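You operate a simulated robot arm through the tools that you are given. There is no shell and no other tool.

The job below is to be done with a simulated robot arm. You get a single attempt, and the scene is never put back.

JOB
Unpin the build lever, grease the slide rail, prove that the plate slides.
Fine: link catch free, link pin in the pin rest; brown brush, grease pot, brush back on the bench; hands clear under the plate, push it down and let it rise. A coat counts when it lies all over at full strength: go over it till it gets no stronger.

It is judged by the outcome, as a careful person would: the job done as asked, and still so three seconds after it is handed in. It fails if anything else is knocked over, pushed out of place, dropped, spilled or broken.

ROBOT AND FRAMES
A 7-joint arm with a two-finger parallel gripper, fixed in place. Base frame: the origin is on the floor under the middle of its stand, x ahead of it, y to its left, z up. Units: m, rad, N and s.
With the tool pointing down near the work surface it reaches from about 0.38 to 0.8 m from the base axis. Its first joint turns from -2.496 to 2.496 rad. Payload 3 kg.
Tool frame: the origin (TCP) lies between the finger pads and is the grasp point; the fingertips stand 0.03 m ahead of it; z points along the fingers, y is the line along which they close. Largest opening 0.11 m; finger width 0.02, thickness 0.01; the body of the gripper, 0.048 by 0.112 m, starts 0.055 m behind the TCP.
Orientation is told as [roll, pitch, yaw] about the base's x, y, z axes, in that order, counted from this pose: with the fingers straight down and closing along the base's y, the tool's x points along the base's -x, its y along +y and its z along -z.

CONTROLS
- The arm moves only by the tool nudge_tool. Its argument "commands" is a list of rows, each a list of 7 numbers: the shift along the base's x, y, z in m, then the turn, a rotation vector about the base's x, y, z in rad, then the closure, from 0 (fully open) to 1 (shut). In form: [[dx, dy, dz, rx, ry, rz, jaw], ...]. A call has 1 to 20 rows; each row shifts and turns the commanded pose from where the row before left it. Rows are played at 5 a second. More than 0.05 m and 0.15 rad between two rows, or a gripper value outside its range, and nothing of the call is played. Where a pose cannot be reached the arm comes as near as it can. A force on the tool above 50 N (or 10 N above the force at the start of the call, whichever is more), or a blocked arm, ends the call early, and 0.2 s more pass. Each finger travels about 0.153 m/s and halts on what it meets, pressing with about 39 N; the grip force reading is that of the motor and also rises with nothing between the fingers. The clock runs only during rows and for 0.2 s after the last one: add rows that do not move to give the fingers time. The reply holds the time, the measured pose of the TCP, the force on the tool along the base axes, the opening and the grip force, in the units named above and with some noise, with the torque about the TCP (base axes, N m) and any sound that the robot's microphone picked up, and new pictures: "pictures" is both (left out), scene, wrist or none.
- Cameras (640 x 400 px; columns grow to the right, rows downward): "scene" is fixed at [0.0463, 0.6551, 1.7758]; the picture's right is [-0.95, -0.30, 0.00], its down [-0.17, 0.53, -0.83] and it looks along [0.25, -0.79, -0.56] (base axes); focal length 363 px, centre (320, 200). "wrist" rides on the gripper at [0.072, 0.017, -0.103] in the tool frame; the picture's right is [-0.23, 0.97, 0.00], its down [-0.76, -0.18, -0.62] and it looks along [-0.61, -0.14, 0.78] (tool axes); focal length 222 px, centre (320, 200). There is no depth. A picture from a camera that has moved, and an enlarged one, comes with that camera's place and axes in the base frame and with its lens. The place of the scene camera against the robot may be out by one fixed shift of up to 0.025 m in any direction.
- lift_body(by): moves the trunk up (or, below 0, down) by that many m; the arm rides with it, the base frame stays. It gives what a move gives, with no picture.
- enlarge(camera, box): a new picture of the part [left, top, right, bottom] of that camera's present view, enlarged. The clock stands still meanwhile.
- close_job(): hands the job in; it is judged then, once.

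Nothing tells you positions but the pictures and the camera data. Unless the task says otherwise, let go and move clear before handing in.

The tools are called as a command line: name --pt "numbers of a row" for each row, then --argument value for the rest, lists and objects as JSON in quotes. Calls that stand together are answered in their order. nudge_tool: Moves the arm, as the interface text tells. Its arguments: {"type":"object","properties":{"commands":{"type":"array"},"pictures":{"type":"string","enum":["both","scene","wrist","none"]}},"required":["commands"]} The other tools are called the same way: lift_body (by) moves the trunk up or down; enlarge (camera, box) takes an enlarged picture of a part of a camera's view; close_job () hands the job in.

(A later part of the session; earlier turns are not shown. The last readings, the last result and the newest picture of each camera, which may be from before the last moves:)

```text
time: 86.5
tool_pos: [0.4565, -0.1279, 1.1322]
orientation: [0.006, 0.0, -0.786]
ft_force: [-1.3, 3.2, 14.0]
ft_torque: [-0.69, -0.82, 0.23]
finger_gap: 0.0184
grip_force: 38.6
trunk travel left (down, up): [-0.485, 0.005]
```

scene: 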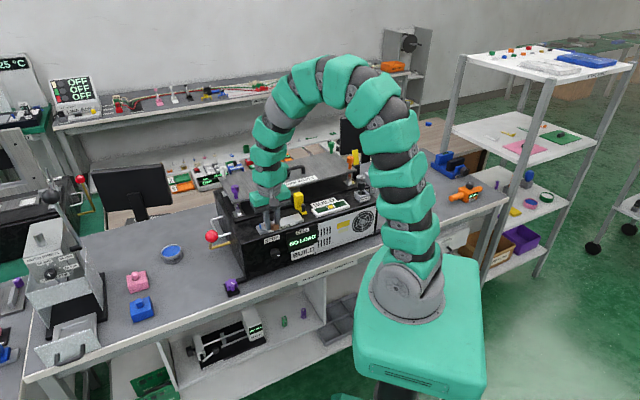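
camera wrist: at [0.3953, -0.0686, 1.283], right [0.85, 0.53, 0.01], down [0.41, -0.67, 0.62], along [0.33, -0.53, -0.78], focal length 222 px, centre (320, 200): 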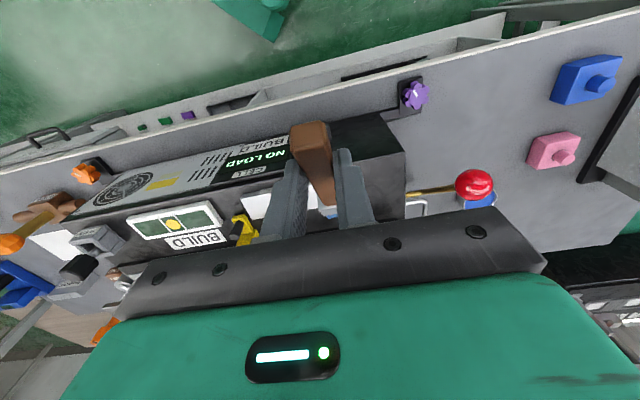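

nudge_tool --pt "-0.0042 -0.0042 0 0 0 0 1" --pt "-0.0057 -0.0057 0 0 0 0 1" --pt "-0.0057 -0.0057 0 0 0 0 1" --pt "-0.0057 -0.0057 0 0 0 0 1" --pt "-0.0057 -0.0057 0 0 0 0 1" --pt "-0.0057 -0.0057 0 0 0 0 1" --pt "-0.0057 -0.0057 0 0 0 0 1" --pictures "scene"

enlarge --camera "scene" --box '[234, 195, 298, 235]'

enlarge --camera "wrist" --box '[280, 170, 440, 270]'

```text
time: 88.1
tool_pos: [0.4184, -0.1648, 1.1325]
orientation: [0.008, 0.0, -0.785]
ft_force: [-0.1, -0.2, -0.8]
ft_torque: [0.02, 0.02, 0.06]
finger_gap: 0.0187
grip_force: 38.9
trunk travel left (down, up): [-0.485, 0.005]
```

scene: 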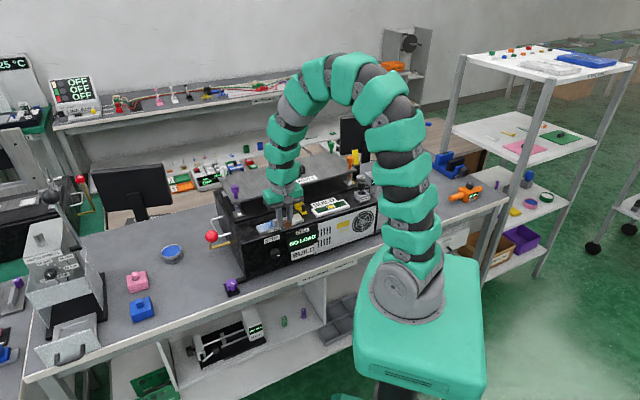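

```text
10.00 times, centred on (266, 215) of scene
camera zoom: at [0.0463, 0.6551, 1.7758], right [-0.95, -0.3, 0.0], down [-0.17, 0.53, -0.83], along [0.25, -0.79, -0.56], focal length 3627 px, centre (860, 50)
```

zoom: 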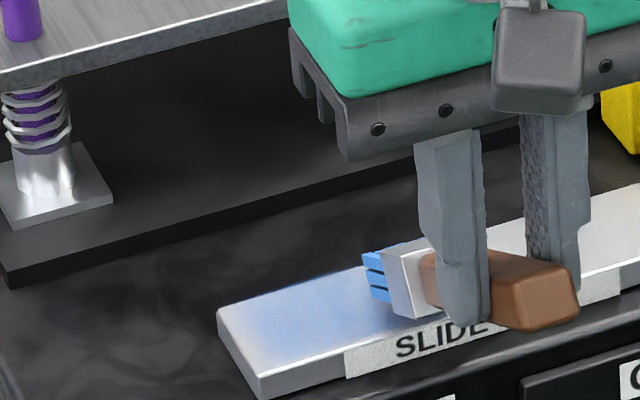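

```text
4.00 times, centred on (360, 220) of wrist
camera zoom: at [0.3781, -0.1023, 1.2354], right [0.85, 0.53, 0.01], down [0.41, -0.67, 0.62], along [0.33, -0.53, -0.78], focal length 888 px, centre (160, 120)
```

zoom: 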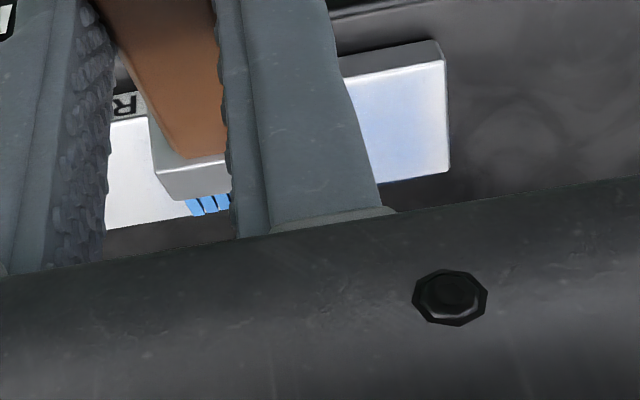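

The coat goes on with a broad soft footprint, which shows as light blue. I'll continue the sweep to the right end, holding light contact.

nudge_tool --pt "0 0 -0.001 0 0 0 1" --pt "-0.0057 -0.0057 0 0 0 0 1" --pt "-0.0057 -0.0057 0 0 0 0 1" --pt "-0.0057 -0.0057 0 0 0 0 1" --pt "-0.0057 -0.0057 0 0 0 0 1" --pt "-0.0057 -0.0057 0 0 0 0 1" --pt "-0.0057 -0.0057 0 0 0 0 1" --pt "-0.0057 -0.0057 0 0 0 0 1" --pt "-0.0057 -0.0057 0 0 0 0 1" --pt "-0.0057 -0.0057 0 0 0 0 1" --pt "-0.0057 -0.0057 0 0 0 0 1" --pt "-0.0057 -0.0057 0 0 0 0 1" --pictures "scene"

enlarge --camera "scene" --box '[234, 190, 314, 240]'

enlarge --camera "wrist" --box '[240, 120, 400, 220]'

```text
time: 90.7
tool_pos: [0.3545, -0.2283, 1.1306]
orientation: [0.007, 0.001, -0.786]
ft_force: [-0.2, -0.5, 0.3]
ft_torque: [-0.01, -0.01, 0.02]
finger_gap: 0.0186
grip_force: 39.4
trunk travel left (down, up): [-0.485, 0.005]
```

scene: 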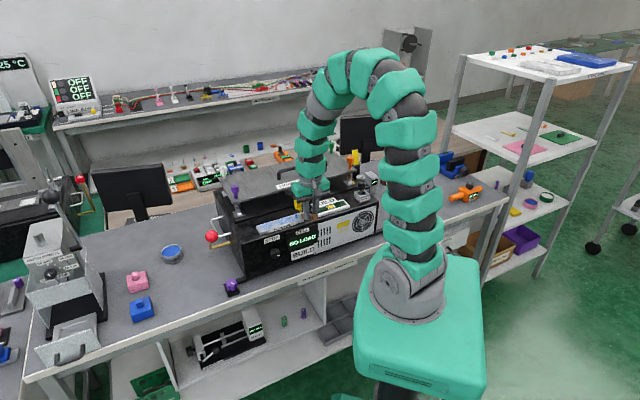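

```text
8.00 times, centred on (274, 215) of scene
camera zoom: at [0.0463, 0.6551, 1.7758], right [-0.95, -0.3, 0.0], down [-0.17, 0.53, -0.83], along [0.25, -0.79, -0.56], focal length 2902 px, centre (688, 80)
```

zoom: 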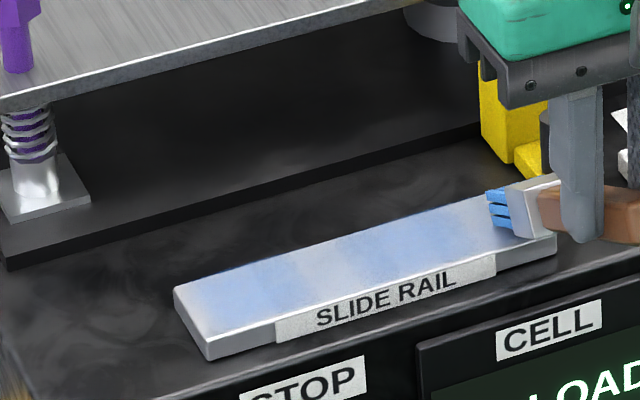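

```text
4.00 times, centred on (320, 170) of wrist
camera zoom: at [0.3145, -0.1651, 1.2329], right [0.85, 0.53, 0.01], down [0.41, -0.67, 0.62], along [0.33, -0.53, -0.78], focal length 888 px, centre (320, 320)
```

zoom: 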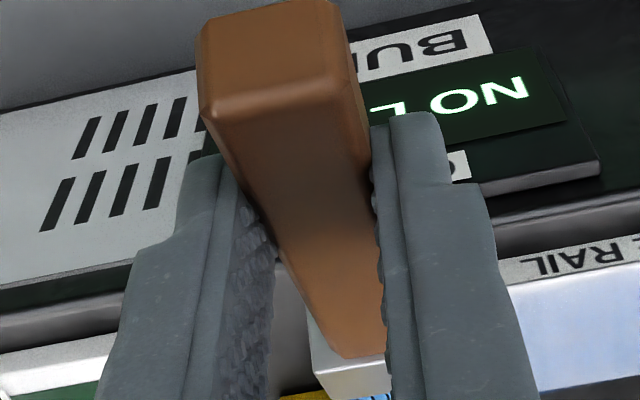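

nudge_tool --pt "0.0085 -0.0085 0 0 0 0 1" --pt "0 0 -0.0015 0 0 0 1" --pt "0 0 0 0 0 0 1" --pictures "none"

```text
time: 91.5
tool_pos: [0.3627, -0.2363, 1.1292]
orientation: [0.007, -0.002, -0.786]
ft_force: [1.5, -1.5, 6.6]
ft_torque: [-0.5, -0.48, 0.04]
finger_gap: 0.0188
grip_force: 39.6
trunk travel left (down, up): [-0.485, 0.005]
```

nudge_tool --pt "0.0057 0.0057 0.0001 0 0 0 1" --pt "0.0057 0.0057 0.0001 0 0 0 1" --pt "0.0057 0.0057 0.0001 0 0 0 1" --pt "0.0057 0.0057 0.0001 0 0 0 1" --pt "0.0057 0.0057 0.0001 0 0 0 1" --pt "0.0057 0.0057 0.0001 0 0 0 1" --pt "0.0057 0.0057 0.0001 0 0 0 1" --pt "0.0057 0.0057 0.0001 0 0 0 1" --pt "0.0057 0.0057 0.0001 0 0 0 1" --pt "0.0057 0.0057 0.0001 0 0 0 1" --pt "0.0057 0.0057 0.0001 0 0 0 1" --pt "0.0057 0.0057 0.0001 0 0 0 1" --pt "0.0057 0.0057 0.0001 0 0 0 1" --pt "0.0057 0.0057 0.0001 0 0 0 1" --pt "0.0057 0.0057 0.0001 0 0 0 1" --pt "0.0057 0.0057 0.0001 0 0 0 1" --pt "0.0057 0.0057 0.0001 0 0 0 1" --pt "0.0057 0.0057 0.0001 0 0 0 1" --pictures "scene"

enlarge --camera "scene" --box '[234, 190, 314, 240]'

```text
time: 95.3
tool_pos: [0.4654, -0.1344, 1.1302]
orientation: [0.005, -0.002, -0.785]
ft_force: [0.6, -0.6, -0.6]
ft_torque: [0.03, 0.02, 0.04]
finger_gap: 0.0186
grip_force: 38.8
trunk travel left (down, up): [-0.485, 0.005]
```

scene: 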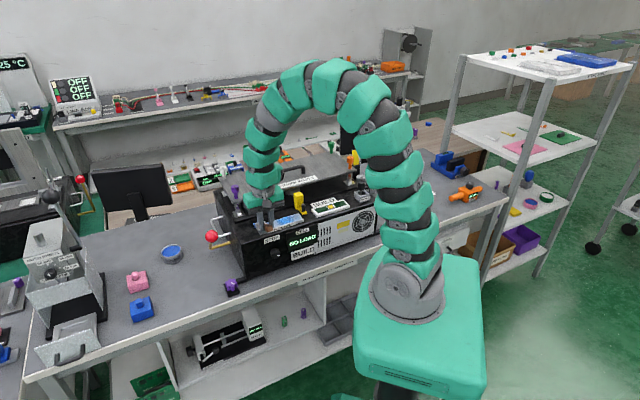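

```text
8.00 times, centred on (274, 215) of scene
camera zoom: at [0.0463, 0.6551, 1.7758], right [-0.95, -0.3, 0.0], down [-0.17, 0.53, -0.83], along [0.25, -0.79, -0.56], focal length 2902 px, centre (688, 80)
```

zoom: 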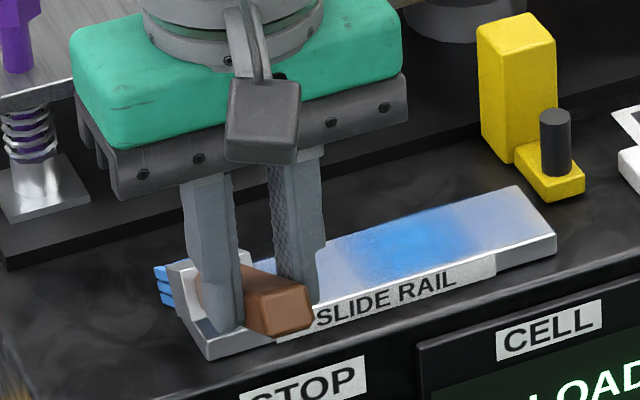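

nudge_tool --pt "-0.004 -0.004 -0.0015 0 0 0 1" --pt "0 0 0 0 0 0 1" --pictures "none"

```text
time: 95.9
tool_pos: [0.4615, -0.1385, 1.1296]
orientation: [0.007, -0.001, -0.784]
ft_force: [-0.5, -0.4, -0.4]
ft_torque: [0.0, 0.03, 0.03]
finger_gap: 0.0184
grip_force: 38.6
trunk travel left (down, up): [-0.485, 0.005]
```

nudge_tool --pt "0 0 -0.0015 0 0 0 1" --pt "0 0 -0.001 0 0 0 1" --pt "0 0 0 0 0 0 1" --pictures "none"

enlarge --camera "scene" --box '[234, 195, 298, 235]'

```text
time: 96.7
tool_pos: [0.4622, -0.1376, 1.1281]
orientation: [0.006, 0.0, -0.786]
ft_force: [-1.3, 1.6, 12.3]
ft_torque: [-0.8, -0.78, 0.07]
finger_gap: 0.0188
grip_force: 39.4
trunk travel left (down, up): [-0.485, 0.005]
```

```text
10.00 times, centred on (266, 215) of scene
camera zoom: at [0.0463, 0.6551, 1.7758], right [-0.95, -0.3, 0.0], down [-0.17, 0.53, -0.83], along [0.25, -0.79, -0.56], focal length 3627 px, centre (860, 50)
```

zoom: 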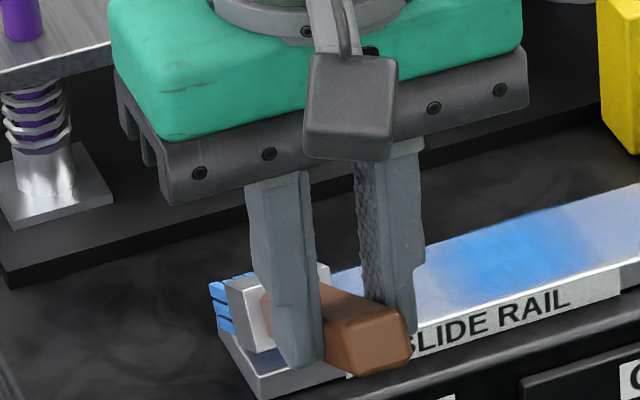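

nudge_tool --pt "-0.005 -0.005 0.0002 0 0 0 1" --pt "-0.0057 -0.0057 0 0 0 0 1" --pt "-0.0057 -0.0057 0 0 0 0 1" --pt "-0.0057 -0.0057 0 0 0 0 1" --pt "-0.0057 -0.0057 0 0 0 0 1" --pt "-0.0057 -0.0057 0 0 0 0 1" --pt "-0.0057 -0.0057 0 0 0 0 1" --pt "-0.0057 -0.0057 0 0 0 0 1" --pt "-0.0057 -0.0057 0 0 0 0 1" --pictures "none"

enlarge --camera "scene" --box '[234, 190, 314, 240]'

```text
time: 98.7
tool_pos: [0.4093, -0.1899, 1.127]
orientation: [0.007, 0.001, -0.786]
ft_force: [0.5, 0.6, -0.3]
ft_torque: [-0.03, -0.02, -0.01]
finger_gap: 0.0185
grip_force: 39.0
trunk travel left (down, up): [-0.485, 0.005]
```

```text
8.00 times, centred on (274, 215) of scene
camera zoom: at [0.0463, 0.6551, 1.7758], right [-0.95, -0.3, 0.0], down [-0.17, 0.53, -0.83], along [0.25, -0.79, -0.56], focal length 2902 px, centre (688, 80)
```

zoom: 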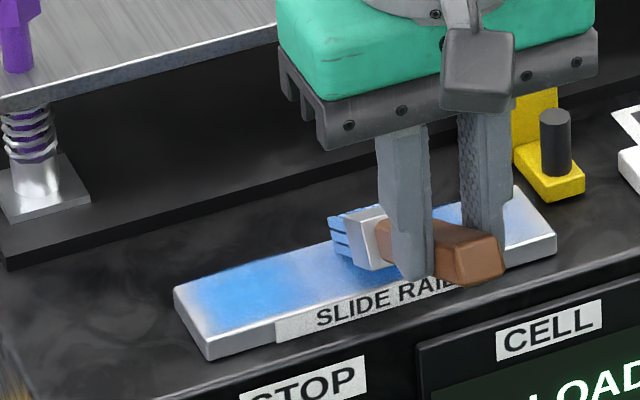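

nudge_tool --pt "0 0 -0.001 0 0 0 1" --pt "0 0 -0.001 0 0 0 1" --pt "0 0 0 0 0 0 1" --pictures "wrist"

enlarge --camera "wrist" --box '[280, 170, 376, 230]'

```text
time: 99.5
tool_pos: [0.4111, -0.1898, 1.1251]
orientation: [0.006, -0.003, -0.786]
ft_force: [-0.3, 2.5, 12.4]
ft_torque: [-0.81, -0.75, 0.02]
finger_gap: 0.0186
grip_force: 39.1
trunk travel left (down, up): [-0.485, 0.005]
camera wrist: at [0.3709, -0.1263, 1.2276], right [0.85, 0.53, 0.01], down [0.41, -0.67, 0.62], along [0.33, -0.53, -0.78], focal length 222 px, centre (320, 200)
```

wrist: 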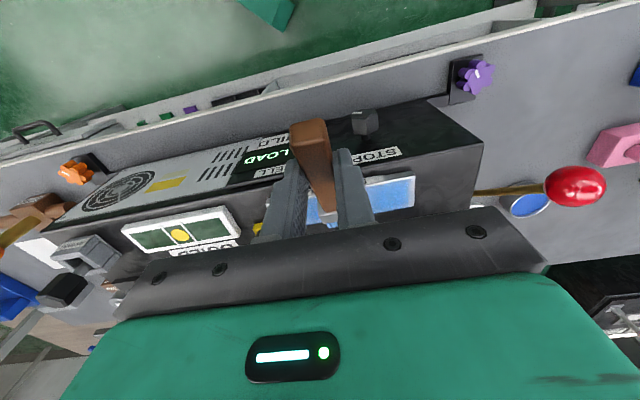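

```text
6.67 times, centred on (328, 200) of wrist
camera zoom: at [0.3709, -0.1263, 1.2276], right [0.85, 0.53, 0.01], down [0.41, -0.67, 0.62], along [0.33, -0.53, -0.78], focal length 1481 px, centre (267, 200)
```

zoom: 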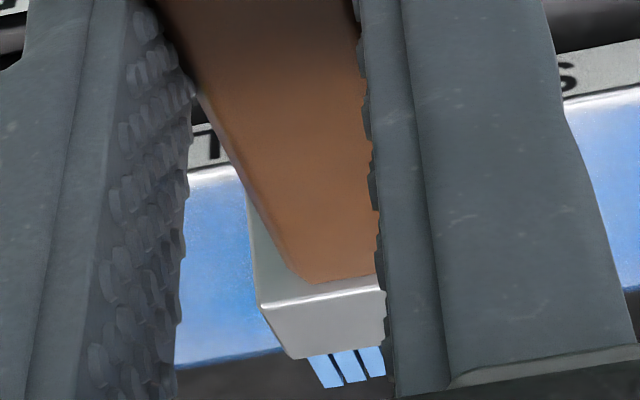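

The brush has turned slightly in the grip from pressing too hard, so I'll keep the pressure lighter, at around 5 N. I'll carry on the sweep to the right in short segments.

nudge_tool --pt "0 0 0.0005 0 0 0 1" --pt "-0.0045 -0.0045 0 0 0 0 1" --pt "-0.0045 -0.0045 0 0 0 0 1" --pt "-0.0045 -0.0045 0 0 0 0 1" --pt "-0.0045 -0.0045 0 0 0 0 1" --pt "-0.0045 -0.0045 0 0 0 0 1" --pictures "none"

```text
time: 100.9
tool_pos: [0.3881, -0.2117, 1.1254]
orientation: [0.006, 0.001, -0.786]
ft_force: [0.5, -0.7, 4.2]
ft_torque: [-0.35, -0.31, 0.0]
finger_gap: 0.0186
grip_force: 38.6
trunk travel left (down, up): [-0.485, 0.005]
```

nudge_tool --pt "-0.0045 -0.0045 -0.0002 0 0 0 1" --pt "-0.0045 -0.0045 0 0 0 0 1" --pt "-0.0045 -0.0045 0 0 0 0 1" --pt "-0.0045 -0.0045 -0.0001 0 0 0 1" --pt "-0.0045 -0.0045 0 0 0 0 1" --pt "-0.0045 -0.0045 0 0 0 0 1" --pictures "none"

enlarge --camera "scene" --box '[234, 190, 314, 240]'

```text
time: 102.3
tool_pos: [0.3617, -0.2383, 1.1256]
orientation: [0.005, 0.001, -0.785]
ft_force: [0.4, -0.7, 0.6]
ft_torque: [0.01, -0.02, 0.0]
finger_gap: 0.0189
grip_force: 39.5
trunk travel left (down, up): [-0.485, 0.005]
```

```text
8.00 times, centred on (274, 215) of scene
camera zoom: at [0.0463, 0.6551, 1.7758], right [-0.95, -0.3, 0.0], down [-0.17, 0.53, -0.83], along [0.25, -0.79, -0.56], focal length 2902 px, centre (688, 80)
```

zoom: 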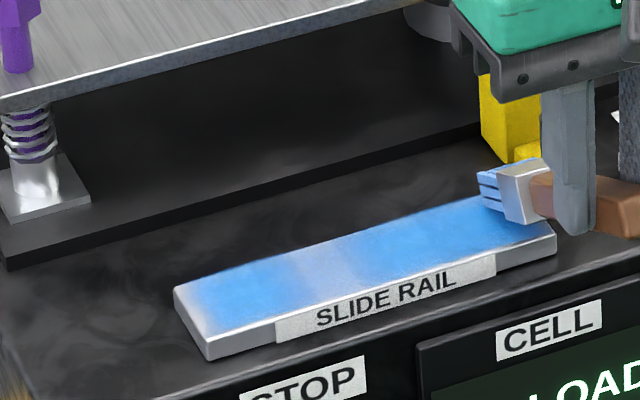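

nudge_tool --pt "-0.0106 0.0106 0 0 0 0 1" --pt "0 0 -0.0012 0 0 0 1" --pt "0 0 0 0 0 0 1" --pictures "none"

```text
time: 103.1
tool_pos: [0.3514, -0.2284, 1.1245]
orientation: [0.005, 0.0, -0.785]
ft_force: [-1.1, 0.9, 4.2]
ft_torque: [-0.28, -0.25, -0.01]
finger_gap: 0.0185
grip_force: 38.9
trunk travel left (down, up): [-0.485, 0.005]
```

nudge_tool --pt "0.0045 0.0045 0 0 0 0 1" --pt "0.0045 0.0045 0 0 0 0 1" --pt "0.0045 0.0045 0 0 0 0 1" --pt "0.0045 0.0045 0 0 0 0 1" --pt "0.0045 0.0045 0 0 0 0 1" --pt "0.0045 0.0045 0 0 0 0 1" --pt "0.0045 0.0045 0 0 0 0 1" --pt "0.0045 0.0045 0 0 0 0 1" --pictures "none"

```text
time: 104.9
tool_pos: [0.3869, -0.1922, 1.1245]
orientation: [0.006, 0.001, -0.785]
ft_force: [1.3, 0.3, 0.1]
ft_torque: [-0.13, -0.13, -0.06]
finger_gap: 0.0185
grip_force: 38.7
trunk travel left (down, up): [-0.485, 0.005]
```

nudge_tool --pt "0.0045 0.0045 -0.0005 0 0 0 1" --pt "0.0045 0.0045 0 0 0 0 1" --pt "0.0045 0.0045 0 0 0 0 1" --pt "0.0045 0.0045 0 0 0 0 1" --pt "0.0045 0.0045 0 0 0 0 1" --pt "0.0045 0.0045 0 0 0 0 1" --pt "0.0045 0.0045 0 0 0 0 1" --pt "0.0045 0.0045 0 0 0 0 1" --pictures "none"

enlarge --camera "scene" --box '[234, 190, 314, 240]'

```text
time: 106.7
tool_pos: [0.421, -0.1547, 1.1239]
orientation: [0.009, -0.001, -0.787]
ft_force: [-1.5, -1.3, 10.6]
ft_torque: [-0.9, -0.63, -0.19]
finger_gap: 0.0185
grip_force: 39.0
trunk travel left (down, up): [-0.485, 0.005]
```

```text
8.00 times, centred on (274, 215) of scene
camera zoom: at [0.0463, 0.6551, 1.7758], right [-0.95, -0.3, 0.0], down [-0.17, 0.53, -0.83], along [0.25, -0.79, -0.56], focal length 2902 px, centre (688, 80)
```

zoom: 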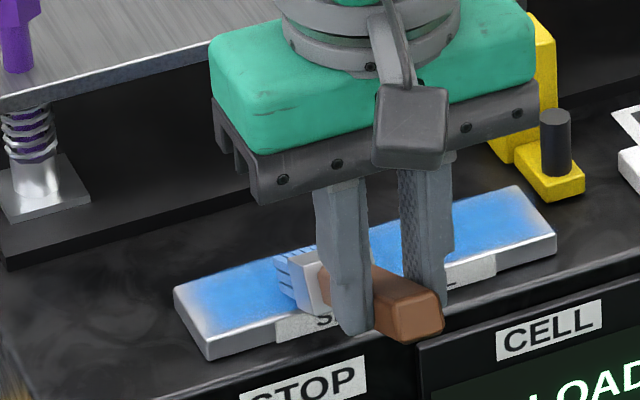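

enlarge --camera "scene" --box '[260, 210, 292, 230]'

enlarge --camera "wrist" --box '[296, 185, 360, 235]'

```text
16.00 times, centred on (276, 220) of scene
camera zoom: at [0.0463, 0.6551, 1.7758], right [-0.95, -0.3, 0.0], down [-0.17, 0.53, -0.83], along [0.25, -0.79, -0.56], focal length 5803 px, centre (1024, -120)
```

zoom: 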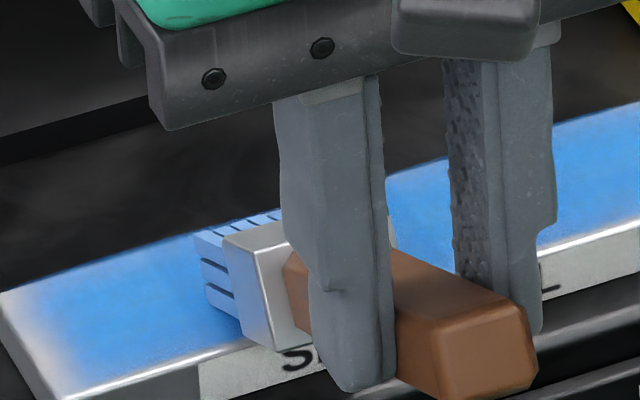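

```text
8.00 times, centred on (328, 210) of wrist
camera zoom: at [0.3819, -0.0922, 1.2257], right [0.85, 0.53, 0.01], down [0.41, -0.67, 0.62], along [0.33, -0.53, -0.78], focal length 1777 px, centre (256, 120)
```

zoom: 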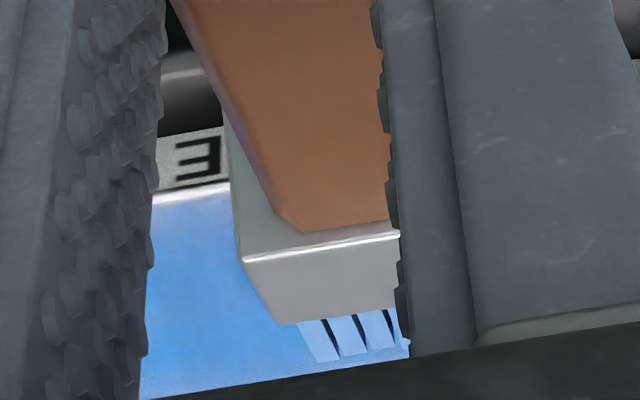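

The coat is getting stronger and the bristle colour shows the load is running down. I'll finish this pass to the left end, then reload.

nudge_tool --pt "0.0045 0.0045 0.0004 0 0 0 1" --pt "0.0045 0.0045 0 0 0 0 1" --pt "0.0045 0.0045 0 0 0 0 1" --pt "0.0045 0.0045 0 0 0 0 1" --pt "0.0045 0.0045 0 0 0 0 1" --pt "0.0045 0.0045 0 0 0 0 1" --pt "0.0045 0.0045 0 0 0 0 1" --pt "0.0045 0.0045 0 0 0 0 1" --pictures "none"

enlarge --camera "scene" --box '[234, 190, 314, 240]'

```text
time: 108.5
tool_pos: [0.4588, -0.1206, 1.1243]
orientation: [0.007, 0.001, -0.786]
ft_force: [-0.4, 0.2, 0.1]
ft_torque: [0.01, -0.01, 0.01]
finger_gap: 0.0186
grip_force: 39.0
trunk travel left (down, up): [-0.485, 0.005]
```

```text
8.00 times, centred on (274, 215) of scene
camera zoom: at [0.0463, 0.6551, 1.7758], right [-0.95, -0.3, 0.0], down [-0.17, 0.53, -0.83], along [0.25, -0.79, -0.56], focal length 2902 px, centre (688, 80)
```

zoom: 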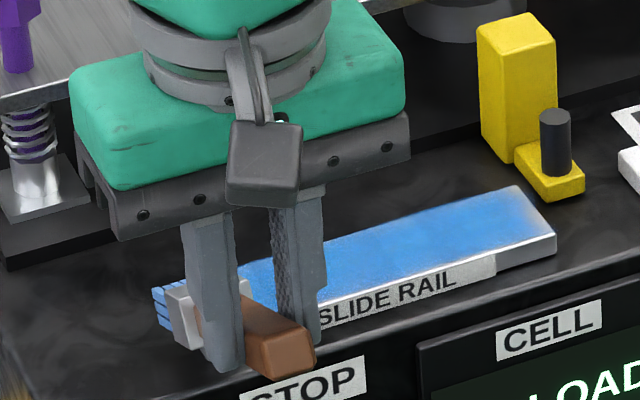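

The rail is blue nearly all over now. I'll go back for another load, taking a higher path over the lever ball.

nudge_tool --pt "0 0 0.032 0 0 0 1" --pt "0 0 0.032 0 0 0 1" --pt "0 0 0.032 0 0 0 1" --pt "0.04 0.004 0 0 0 0.029 1" --pt "0.04 0.004 0 0 0 0.029 1" --pt "0.04 0.004 0 0 0 0.029 1" --pt "0.04 0.004 0 0 0 0.029 1" --pt "0.0425 0.0035 -0.02 0 0 0.029 1" --pt "0.0425 0.0035 -0.02 0 0 0.029 1" --pt "0.0425 0.0035 -0.02 0 0 0.029 1" --pt "0.0425 0.0035 -0.02 -0.0275 -0.044 0.03 1" --pt "0 0 0 0 0 0 1"

enlarge --camera "scene" --box '[220, 185, 320, 245]'

enlarge --camera "scene" --box '[130, 190, 226, 270]'

```text
time: 111.1
tool_pos: [0.789, -0.0911, 1.1408]
orientation: [0.008, -0.05, -0.554]
ft_force: [1.2, 0.6, -1.1]
ft_torque: [0.03, 0.02, 0.02]
finger_gap: 0.0186
grip_force: 38.9
trunk travel left (down, up): [-0.485, 0.005]
camera wrist: at [0.7315, -0.0359, 1.2389], right [0.7, 0.71, 0.02], down [0.53, -0.54, 0.66], along [0.48, -0.46, -0.75], focal length 222 px, centre (320, 200)
```

scene: 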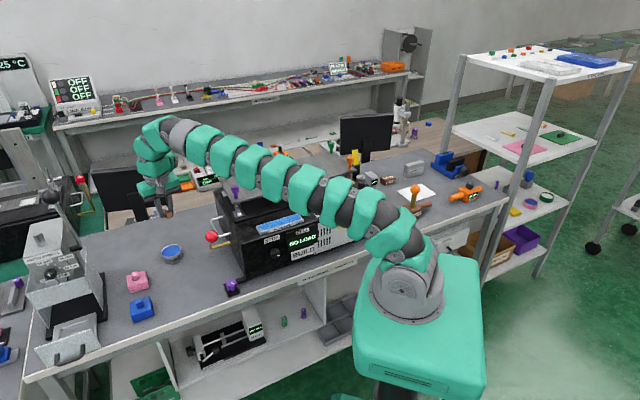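
wrist: 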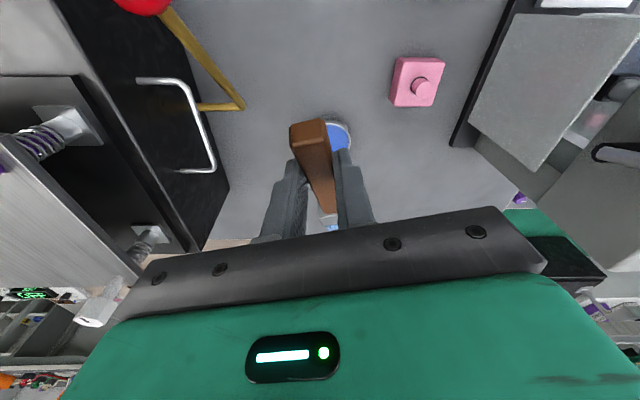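

```text
6.40 times, centred on (270, 215) of scene
camera zoom: at [0.0463, 0.6551, 1.7758], right [-0.95, -0.3, 0.0], down [-0.17, 0.53, -0.83], along [0.25, -0.79, -0.56], focal length 2321 px, centre (640, 104)
```

zoom: 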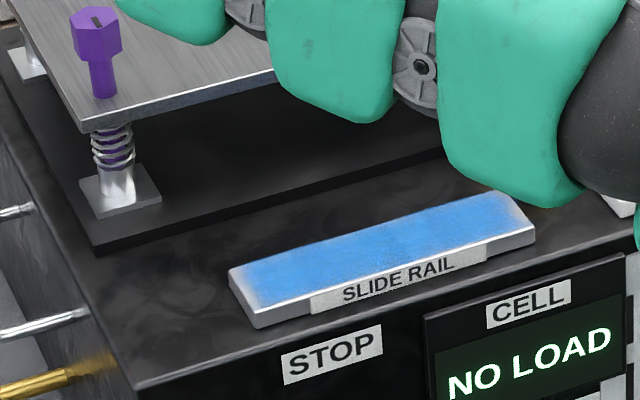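

```text
5.00 times, centred on (178, 230) of scene
camera zoom: at [0.0463, 0.6551, 1.7758], right [-0.95, -0.3, 0.0], down [-0.17, 0.53, -0.83], along [0.25, -0.79, -0.56], focal length 1814 px, centre (1030, 50)
```

zoom: 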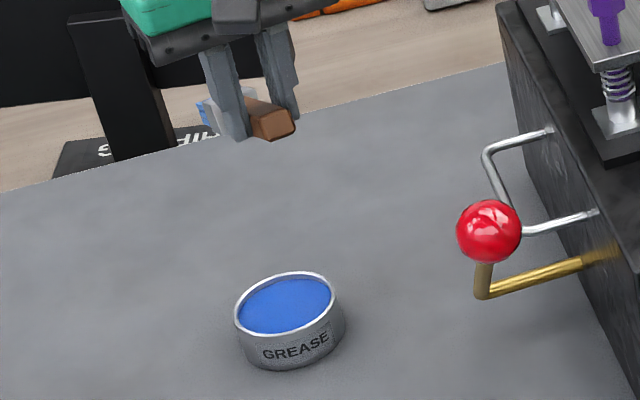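

enlarge --camera "scene" --box '[250, 205, 310, 240]'

nudge_tool --pt "0 0 -0.04 0 0 0 1" --pt "0 0 -0.04 0 0 0 1" --pt "0 0 -0.04 0 0 0 1" --pt "0 0 -0.03 0 0 0 1" --pt "0 0 -0.012 0 0 0 1" --pt "0 0 -0.004 0 0 0 1" --pt "0 0 0 0 0 0 1" --pictures "none"

```text
10.67 times, centred on (280, 222) of scene
camera zoom: at [0.0463, 0.6551, 1.7758], right [-0.95, -0.3, 0.0], down [-0.17, 0.53, -0.83], along [0.25, -0.79, -0.56], focal length 3869 px, centre (747, -40)
```

zoom: 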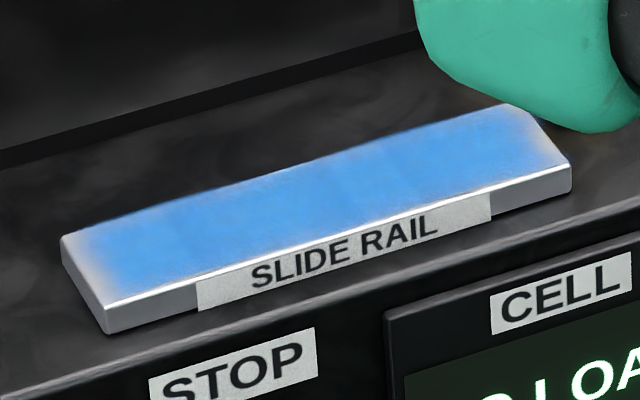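

```text
time: 112.7
tool_pos: [0.7891, -0.0901, 0.976]
orientation: [0.009, -0.05, -0.555]
ft_force: [0.1, 0.2, -0.6]
ft_torque: [-0.01, -0.01, 0.01]
finger_gap: 0.0185
grip_force: 38.6
trunk travel left (down, up): [-0.485, 0.005]
```

enlarge --camera "wrist" --box '[272, 170, 368, 230]'

enlarge --camera "scene" --box '[149, 224, 213, 272]'

```text
6.67 times, centred on (320, 200) of wrist
camera zoom: at [0.7316, -0.0346, 1.0743], right [0.7, 0.71, 0.02], down [0.53, -0.54, 0.66], along [0.48, -0.46, -0.75], focal length 1481 px, centre (320, 200)
```

zoom: 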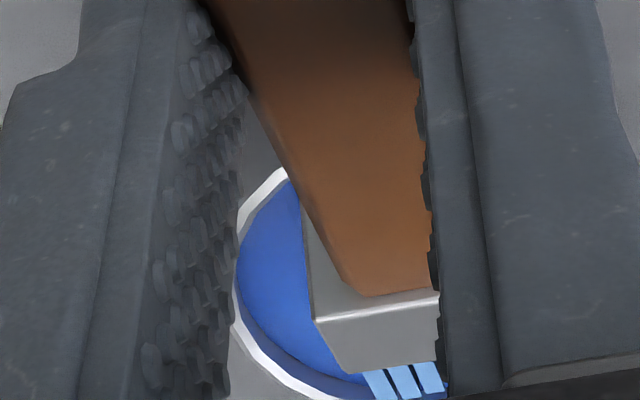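

```text
8.33 times, centred on (181, 248) of scene
camera zoom: at [0.0463, 0.6551, 1.7758], right [-0.95, -0.3, 0.0], down [-0.17, 0.53, -0.83], along [0.25, -0.79, -0.56], focal length 3022 px, centre (1478, -200)
```

zoom: 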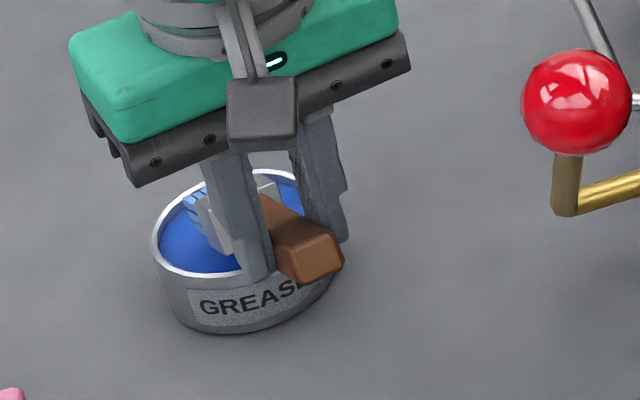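

nudge_tool --pt "-0.003 0.002 0 0 0 0 1" --pt "0 0 -0.004 0 0 0 1" --pt "0 0 -0.003 0 0 0 1" --pt "0 0 0 0 0 0 1" --pictures "none"

enlarge --camera "wrist" --box '[272, 170, 368, 230]'

```text
time: 113.7
tool_pos: [0.7872, -0.0874, 0.968]
orientation: [0.008, -0.05, -0.555]
ft_force: [-0.2, 0.4, 0.6]
ft_torque: [0.02, 0.02, 0.03]
finger_gap: 0.0187
grip_force: 38.7
trunk travel left (down, up): [-0.485, 0.005]
```

```text
6.67 times, centred on (320, 200) of wrist
camera zoom: at [0.7286, -0.0329, 1.0661], right [0.7, 0.71, 0.02], down [0.52, -0.54, 0.66], along [0.48, -0.46, -0.75], focal length 1481 px, centre (320, 200)
```

zoom: 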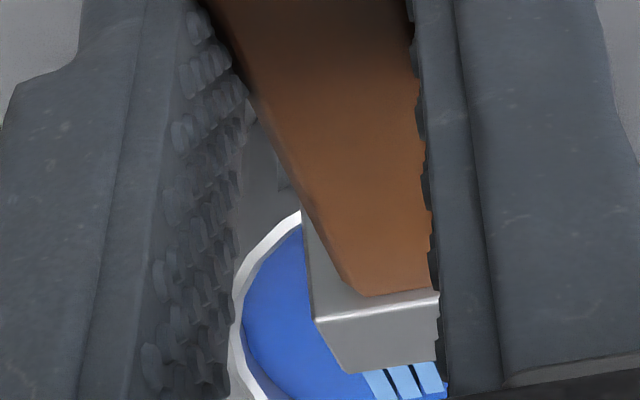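

nudge_tool --pt "0 0 -0.003 0 0 0 1" --pt "0 0 -0.002 0 0 0 1" --pt "0 0 0 0 0 0 1" --pictures "none"

enlarge --camera "wrist" --box '[272, 170, 368, 230]'

```text
time: 114.5
tool_pos: [0.7864, -0.0874, 0.964]
orientation: [0.007, -0.051, -0.553]
ft_force: [-1.3, 1.9, 13.2]
ft_torque: [-0.61, -0.94, 0.1]
finger_gap: 0.0185
grip_force: 39.1
trunk travel left (down, up): [-0.485, 0.005]
```

```text
6.67 times, centred on (320, 200) of wrist
camera zoom: at [0.7281, -0.0325, 1.0628], right [0.7, 0.71, 0.02], down [0.52, -0.54, 0.66], along [0.48, -0.46, -0.75], focal length 1481 px, centre (320, 200)
```

zoom: 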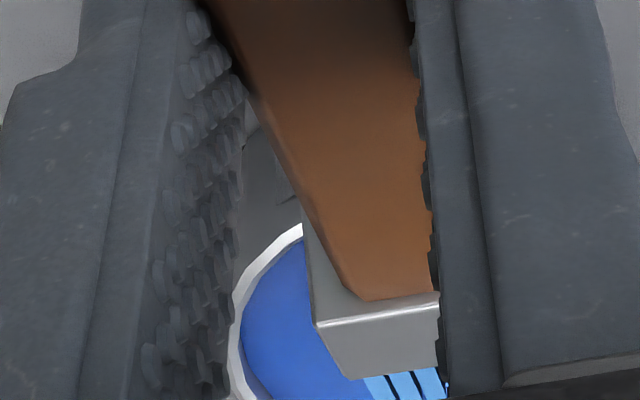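

nudge_tool --pt "0 0 0.0006 0 0 0 1" --pt "0 0 0 0 0 0 1" --pt "0 0 0 0 0 0 1" --pictures "none"

enlarge --camera "scene" --box '[149, 224, 213, 272]'

```text
time: 115.3
tool_pos: [0.7857, -0.0886, 0.9641]
orientation: [0.007, -0.051, -0.552]
ft_force: [-1.7, 1.5, 11.3]
ft_torque: [-0.54, -0.87, 0.07]
finger_gap: 0.0184
grip_force: 39.1
trunk travel left (down, up): [-0.485, 0.005]
```

```text
8.33 times, centred on (181, 248) of scene
camera zoom: at [0.0463, 0.6551, 1.7758], right [-0.95, -0.3, 0.0], down [-0.17, 0.53, -0.83], along [0.25, -0.79, -0.56], focal length 3022 px, centre (1478, -200)
```

zoom: 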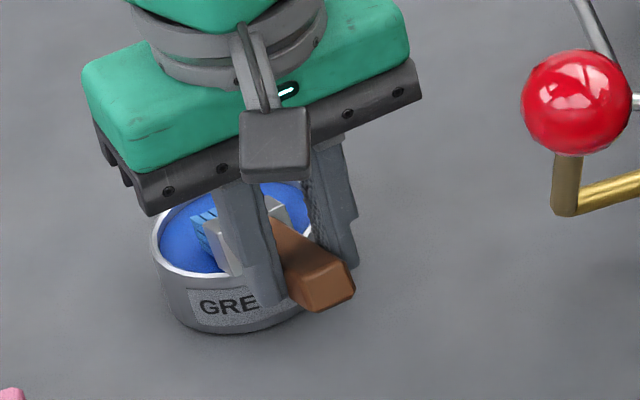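

nudge_tool --pt "0 0 0.01 0 0 0 1" --pt "0 0 0.04 0 0 0 1" --pt "0 0 0.045 0 0 0 1" --pt "0 0 0.045 0 0 0 1" --pt "0 0 0.035 0 0 0 1" --pt "-0.0425 -0.0035 0.02 0.0275 0.044 -0.029 1" --pt "-0.0425 -0.0035 0.02 0 0 -0.029 1" --pt "-0.0425 -0.0035 0.02 0 0 -0.029 1" --pt "-0.0425 -0.0035 0.02 0 0 -0.029 1" --pt "-0.037 -0.0092 0 0 0 -0.0293 1" --pt "-0.037 -0.0092 0 0 0 -0.0293 1" --pt "-0.037 -0.0092 0 0 0 -0.0293 1" --pt "-0.037 -0.0092 0 0 0 -0.0293 1" --pt "0 0 -0.04 0 0 0 1" --pt "0 0 -0.037 0 0 0 1" --pt "0 0 0 0 0 0 1"

enlarge --camera "scene" --box '[234, 190, 314, 240]'

enlarge --camera "wrist" --box '[280, 170, 376, 230]'

```text
time: 118.7
tool_pos: [0.465, -0.1364, 1.1398]
orientation: [0.007, -0.001, -0.783]
ft_force: [-0.1, 0.6, 0.5]
ft_torque: [0.0, 0.04, 0.03]
finger_gap: 0.0187
grip_force: 39.2
trunk travel left (down, up): [-0.485, 0.005]
camera wrist: at [0.4257, -0.0731, 1.2419], right [0.85, 0.53, 0.01], down [0.41, -0.67, 0.62], along [0.33, -0.53, -0.78], focal length 222 px, centre (320, 200)
```

scene: 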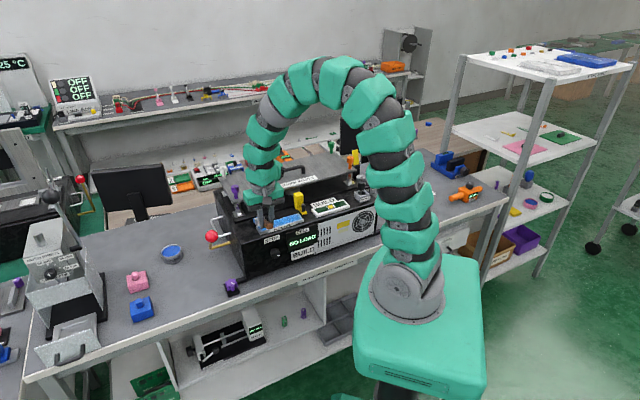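
wrist: 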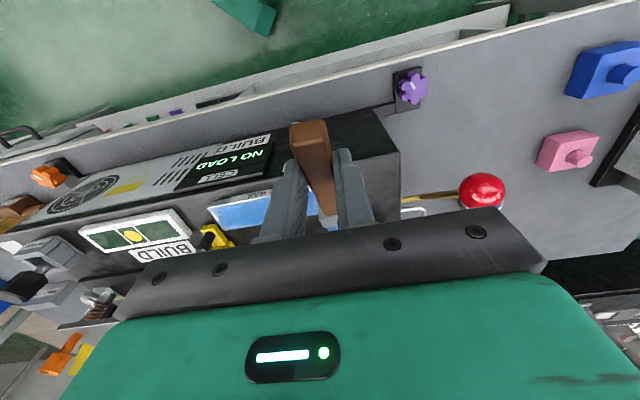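

```text
8.00 times, centred on (274, 215) of scene
camera zoom: at [0.0463, 0.6551, 1.7758], right [-0.95, -0.3, 0.0], down [-0.17, 0.53, -0.83], along [0.25, -0.79, -0.56], focal length 2902 px, centre (688, 80)
```

zoom: 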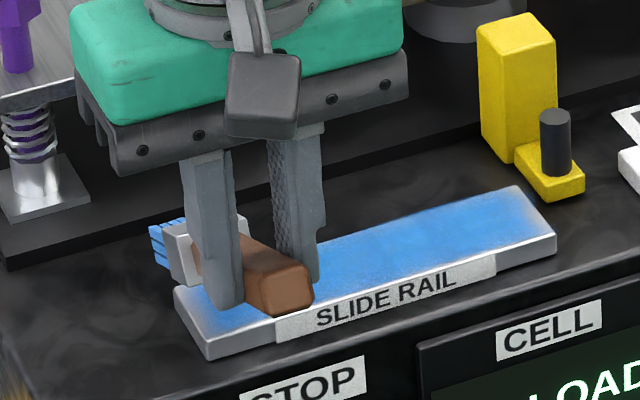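

```text
6.67 times, centred on (328, 200) of wrist
camera zoom: at [0.4257, -0.0731, 1.2419], right [0.85, 0.53, 0.01], down [0.41, -0.67, 0.62], along [0.33, -0.53, -0.78], focal length 1481 px, centre (267, 200)
```

zoom: 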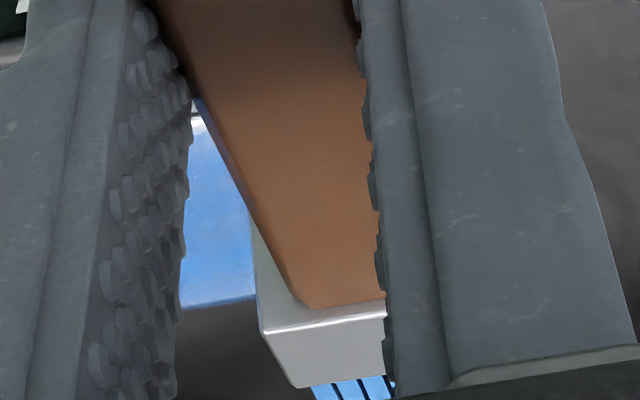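

nudge_tool --pt "0.0057 -0.0057 0.008 0.062 0.062 0 1" --pt "0.0057 -0.0057 0.008 0.062 0.062 0 1" --pt "0 0 0 0 0 0 1" --pictures "scene"

enlarge --camera "scene" --box '[234, 190, 314, 240]'

```text
time: 119.5
tool_pos: [0.479, -0.148, 1.1557]
orientation: [0.009, 0.176, -0.785]
ft_force: [0.1, -0.6, -0.8]
ft_torque: [0.02, -0.01, 0.03]
finger_gap: 0.0186
grip_force: 39.0
trunk travel left (down, up): [-0.485, 0.005]
```

scene: 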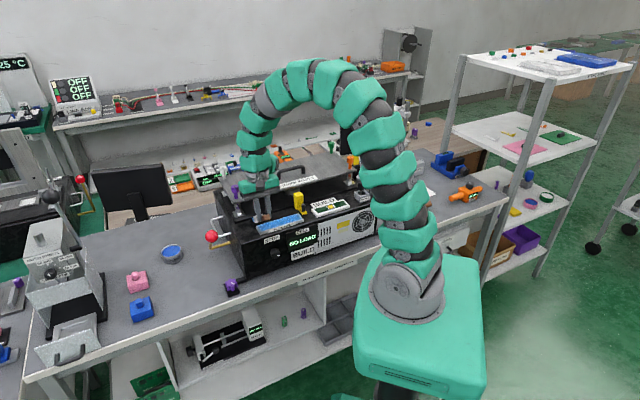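

```text
8.00 times, centred on (274, 215) of scene
camera zoom: at [0.0463, 0.6551, 1.7758], right [-0.95, -0.3, 0.0], down [-0.17, 0.53, -0.83], along [0.25, -0.79, -0.56], focal length 2902 px, centre (688, 80)
```

zoom: 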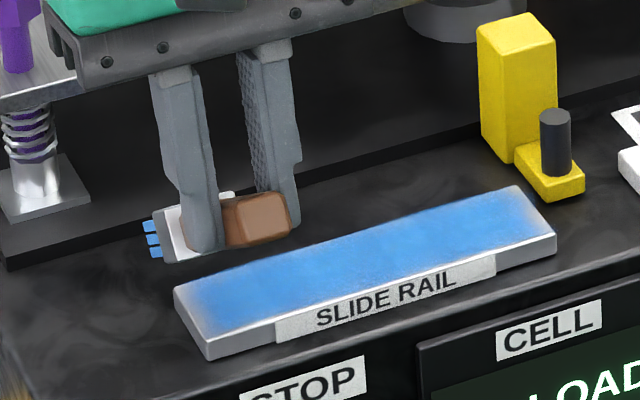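

nudge_tool --pt "0 0 -0.012 0 0 0 1" --pt "0 0 -0.004 0 0 0 1" --pt "0 0 -0.0015 0 0 0 1" --pt "0 0 0 0 0 0 1" --pictures "none"

```text
time: 120.5
tool_pos: [0.4797, -0.1505, 1.1406]
orientation: [0.005, 0.179, -0.786]
ft_force: [-0.5, -0.2, 0.8]
ft_torque: [-0.01, 0.02, 0.03]
finger_gap: 0.0185
grip_force: 39.2
trunk travel left (down, up): [-0.485, 0.005]
```

nudge_tool --pt "0 0 -0.002 0 0 0 1" --pt "0 0 -0.0015 0 0 0 1" --pt "0 0 0 0 0 0 1" --pictures "none"

```text
time: 121.3
tool_pos: [0.4797, -0.1506, 1.1369]
orientation: [0.008, 0.176, -0.786]
ft_force: [2.8, 0.6, 11.1]
ft_torque: [-0.74, -0.82, 0.14]
finger_gap: 0.0186
grip_force: 39.2
trunk travel left (down, up): [-0.485, 0.005]
```

nudge_tool --pt "0.003 0.003 0.0004 0 0 0 1" --pt "0 0 0 0 0 0 1" --pt "-0.003 -0.003 0 0 0 0 1" --pt "-0.0045 -0.0045 0 0 0 0 1" --pt "-0.0045 -0.0045 0 0 0 0 1" --pt "-0.0045 -0.0045 0 0 0 0 1" --pt "-0.0045 -0.0045 0 0 0 0 1" --pt "-0.0045 -0.0045 0 0 0 0 1" --pt "-0.0045 -0.0045 0 0 0 0 1" --pictures "none"

enlarge --camera "scene" --box '[234, 190, 314, 240]'

```text
time: 123.3
tool_pos: [0.4517, -0.1766, 1.1368]
orientation: [0.008, 0.177, -0.788]
ft_force: [0.0, 0.7, -0.8]
ft_torque: [0.04, 0.0, 0.01]
finger_gap: 0.0187
grip_force: 39.1
trunk travel left (down, up): [-0.485, 0.005]
```

```text
8.00 times, centred on (274, 215) of scene
camera zoom: at [0.0463, 0.6551, 1.7758], right [-0.95, -0.3, 0.0], down [-0.17, 0.53, -0.83], along [0.25, -0.79, -0.56], focal length 2902 px, centre (688, 80)
```

zoom: 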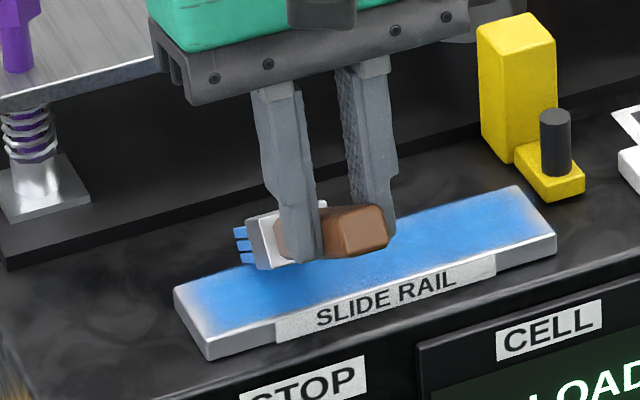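

nudge_tool --pt "-0.0068 0.0068 0 0 0 0 1" --pt "0 0 -0.001 0 0 0 1" --pt "0 0 0 0 0 0 1" --pictures "none"

```text
time: 124.1
tool_pos: [0.4454, -0.1722, 1.1351]
orientation: [0.007, 0.176, -0.787]
ft_force: [-2.2, 2.2, 11.4]
ft_torque: [-0.48, -0.39, -0.02]
finger_gap: 0.0188
grip_force: 38.9
trunk travel left (down, up): [-0.485, 0.005]
```

nudge_tool --pt "0 0 0.0004 0 0 0 1" --pt "0.0045 0.0045 0 0 0 0 1" --pt "0.0045 0.0045 0 0 0 0 1" --pt "0.0045 0.0045 0 0 0 0 1" --pt "0.0045 0.0045 0 0 0 0 1" --pt "0.0045 0.0045 0 0 0 0 1" --pt "0.0045 0.0045 0 0 0 0 1" --pt "0.0045 0.0045 0 0 0 0 1" --pictures "none"

enlarge --camera "scene" --box '[234, 190, 314, 240]'

```text
time: 125.9
tool_pos: [0.4767, -0.137, 1.1363]
orientation: [0.007, 0.177, -0.786]
ft_force: [0.6, -0.7, 2.0]
ft_torque: [-0.17, -0.07, 0.0]
finger_gap: 0.0186
grip_force: 39.0
trunk travel left (down, up): [-0.485, 0.005]
```

```text
8.00 times, centred on (274, 215) of scene
camera zoom: at [0.0463, 0.6551, 1.7758], right [-0.95, -0.3, 0.0], down [-0.17, 0.53, -0.83], along [0.25, -0.79, -0.56], focal length 2902 px, centre (688, 80)
```

zoom: 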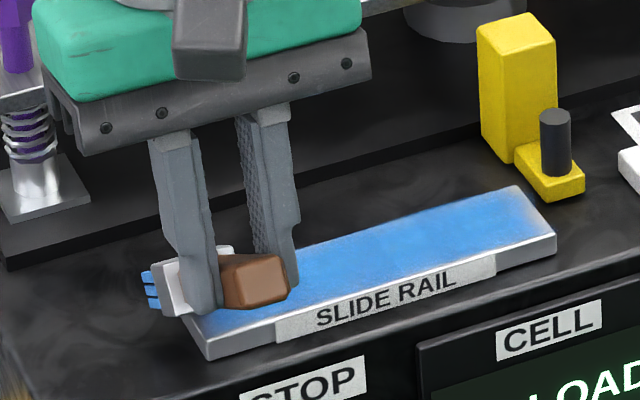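

nudge_tool --pt "-0.004 -0.004 -0.0002 0 0 0 1" --pt "-0.005 -0.005 0 0 0 0 1" --pt "-0.005 -0.005 0 0 0 0 1" --pt "-0.005 -0.005 0 0 0 0 1" --pt "-0.005 -0.005 -0.0001 0 0 0 1" --pt "-0.005 -0.005 0 0 0 0 1" --pt "-0.005 -0.005 0 0 0 0 1" --pt "-0.005 -0.005 0 0 0 0 1" --pictures "none"

enlarge --camera "scene" --box '[234, 190, 314, 240]'

```text
time: 127.7
tool_pos: [0.4396, -0.1775, 1.136]
orientation: [0.006, 0.178, -0.785]
ft_force: [0.0, 0.4, 0.5]
ft_torque: [-0.01, 0.0, 0.0]
finger_gap: 0.0184
grip_force: 39.1
trunk travel left (down, up): [-0.485, 0.005]
```

```text
8.00 times, centred on (274, 215) of scene
camera zoom: at [0.0463, 0.6551, 1.7758], right [-0.95, -0.3, 0.0], down [-0.17, 0.53, -0.83], along [0.25, -0.79, -0.56], focal length 2902 px, centre (688, 80)
```

zoom: 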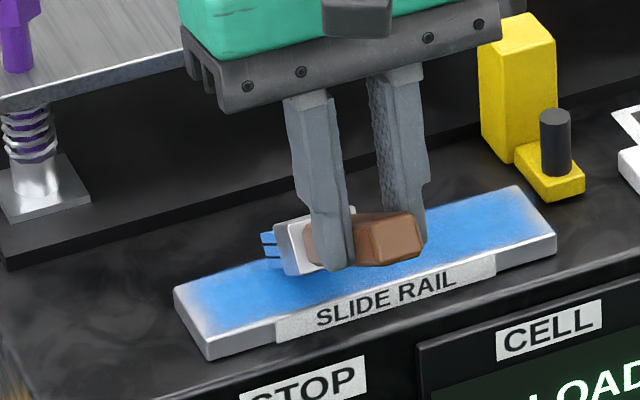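

nudge_tool --pt "0 0 -0.0008 0 0 0 1" --pt "-0.0022 -0.0022 0 0 0 0 1" --pt "-0.0022 -0.0022 0 0 0 0 1" --pt "-0.0022 -0.0022 0 0 0 0 1" --pt "-0.0022 -0.0022 0 0 0 0 1" --pictures "none"

enlarge --camera "scene" --box '[234, 190, 314, 240]'

```text
time: 128.9
tool_pos: [0.4313, -0.188, 1.1333]
orientation: [0.006, 0.175, -0.786]
ft_force: [2.7, 1.4, 11.6]
ft_torque: [-0.64, -0.91, 0.29]
finger_gap: 0.0187
grip_force: 39.3
trunk travel left (down, up): [-0.485, 0.005]
```

```text
8.00 times, centred on (274, 215) of scene
camera zoom: at [0.0463, 0.6551, 1.7758], right [-0.95, -0.3, 0.0], down [-0.17, 0.53, -0.83], along [0.25, -0.79, -0.56], focal length 2902 px, centre (688, 80)
```

zoom: 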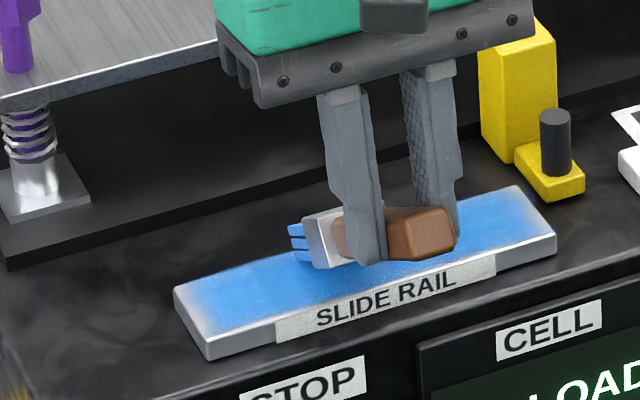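

nudge_tool --pt "-0.003 -0.003 0.0005 0 0 0 1" --pt "-0.003 -0.003 0 0 0 0 1" --pt "-0.003 -0.003 0 0 0 0 1" --pt "-0.003 -0.003 0 0 0 0 1" --pt "-0.003 -0.003 0 0 0 0 1" --pt "-0.003 -0.003 0 0 0 0 1" --pt "-0.003 -0.003 0 0 0 0 1" --pt "-0.003 -0.003 0 0 0 0 1" --pt "-0.003 -0.003 0 0 0 0 1" --pt "-0.003 -0.003 0 0 0 0 1" --pictures "none"

```text
time: 131.1
tool_pos: [0.3987, -0.2152, 1.1345]
orientation: [0.007, 0.176, -0.788]
ft_force: [-0.5, 0.5, -0.4]
ft_torque: [0.0, 0.0, -0.01]
finger_gap: 0.0189
grip_force: 39.0
trunk travel left (down, up): [-0.485, 0.005]
```

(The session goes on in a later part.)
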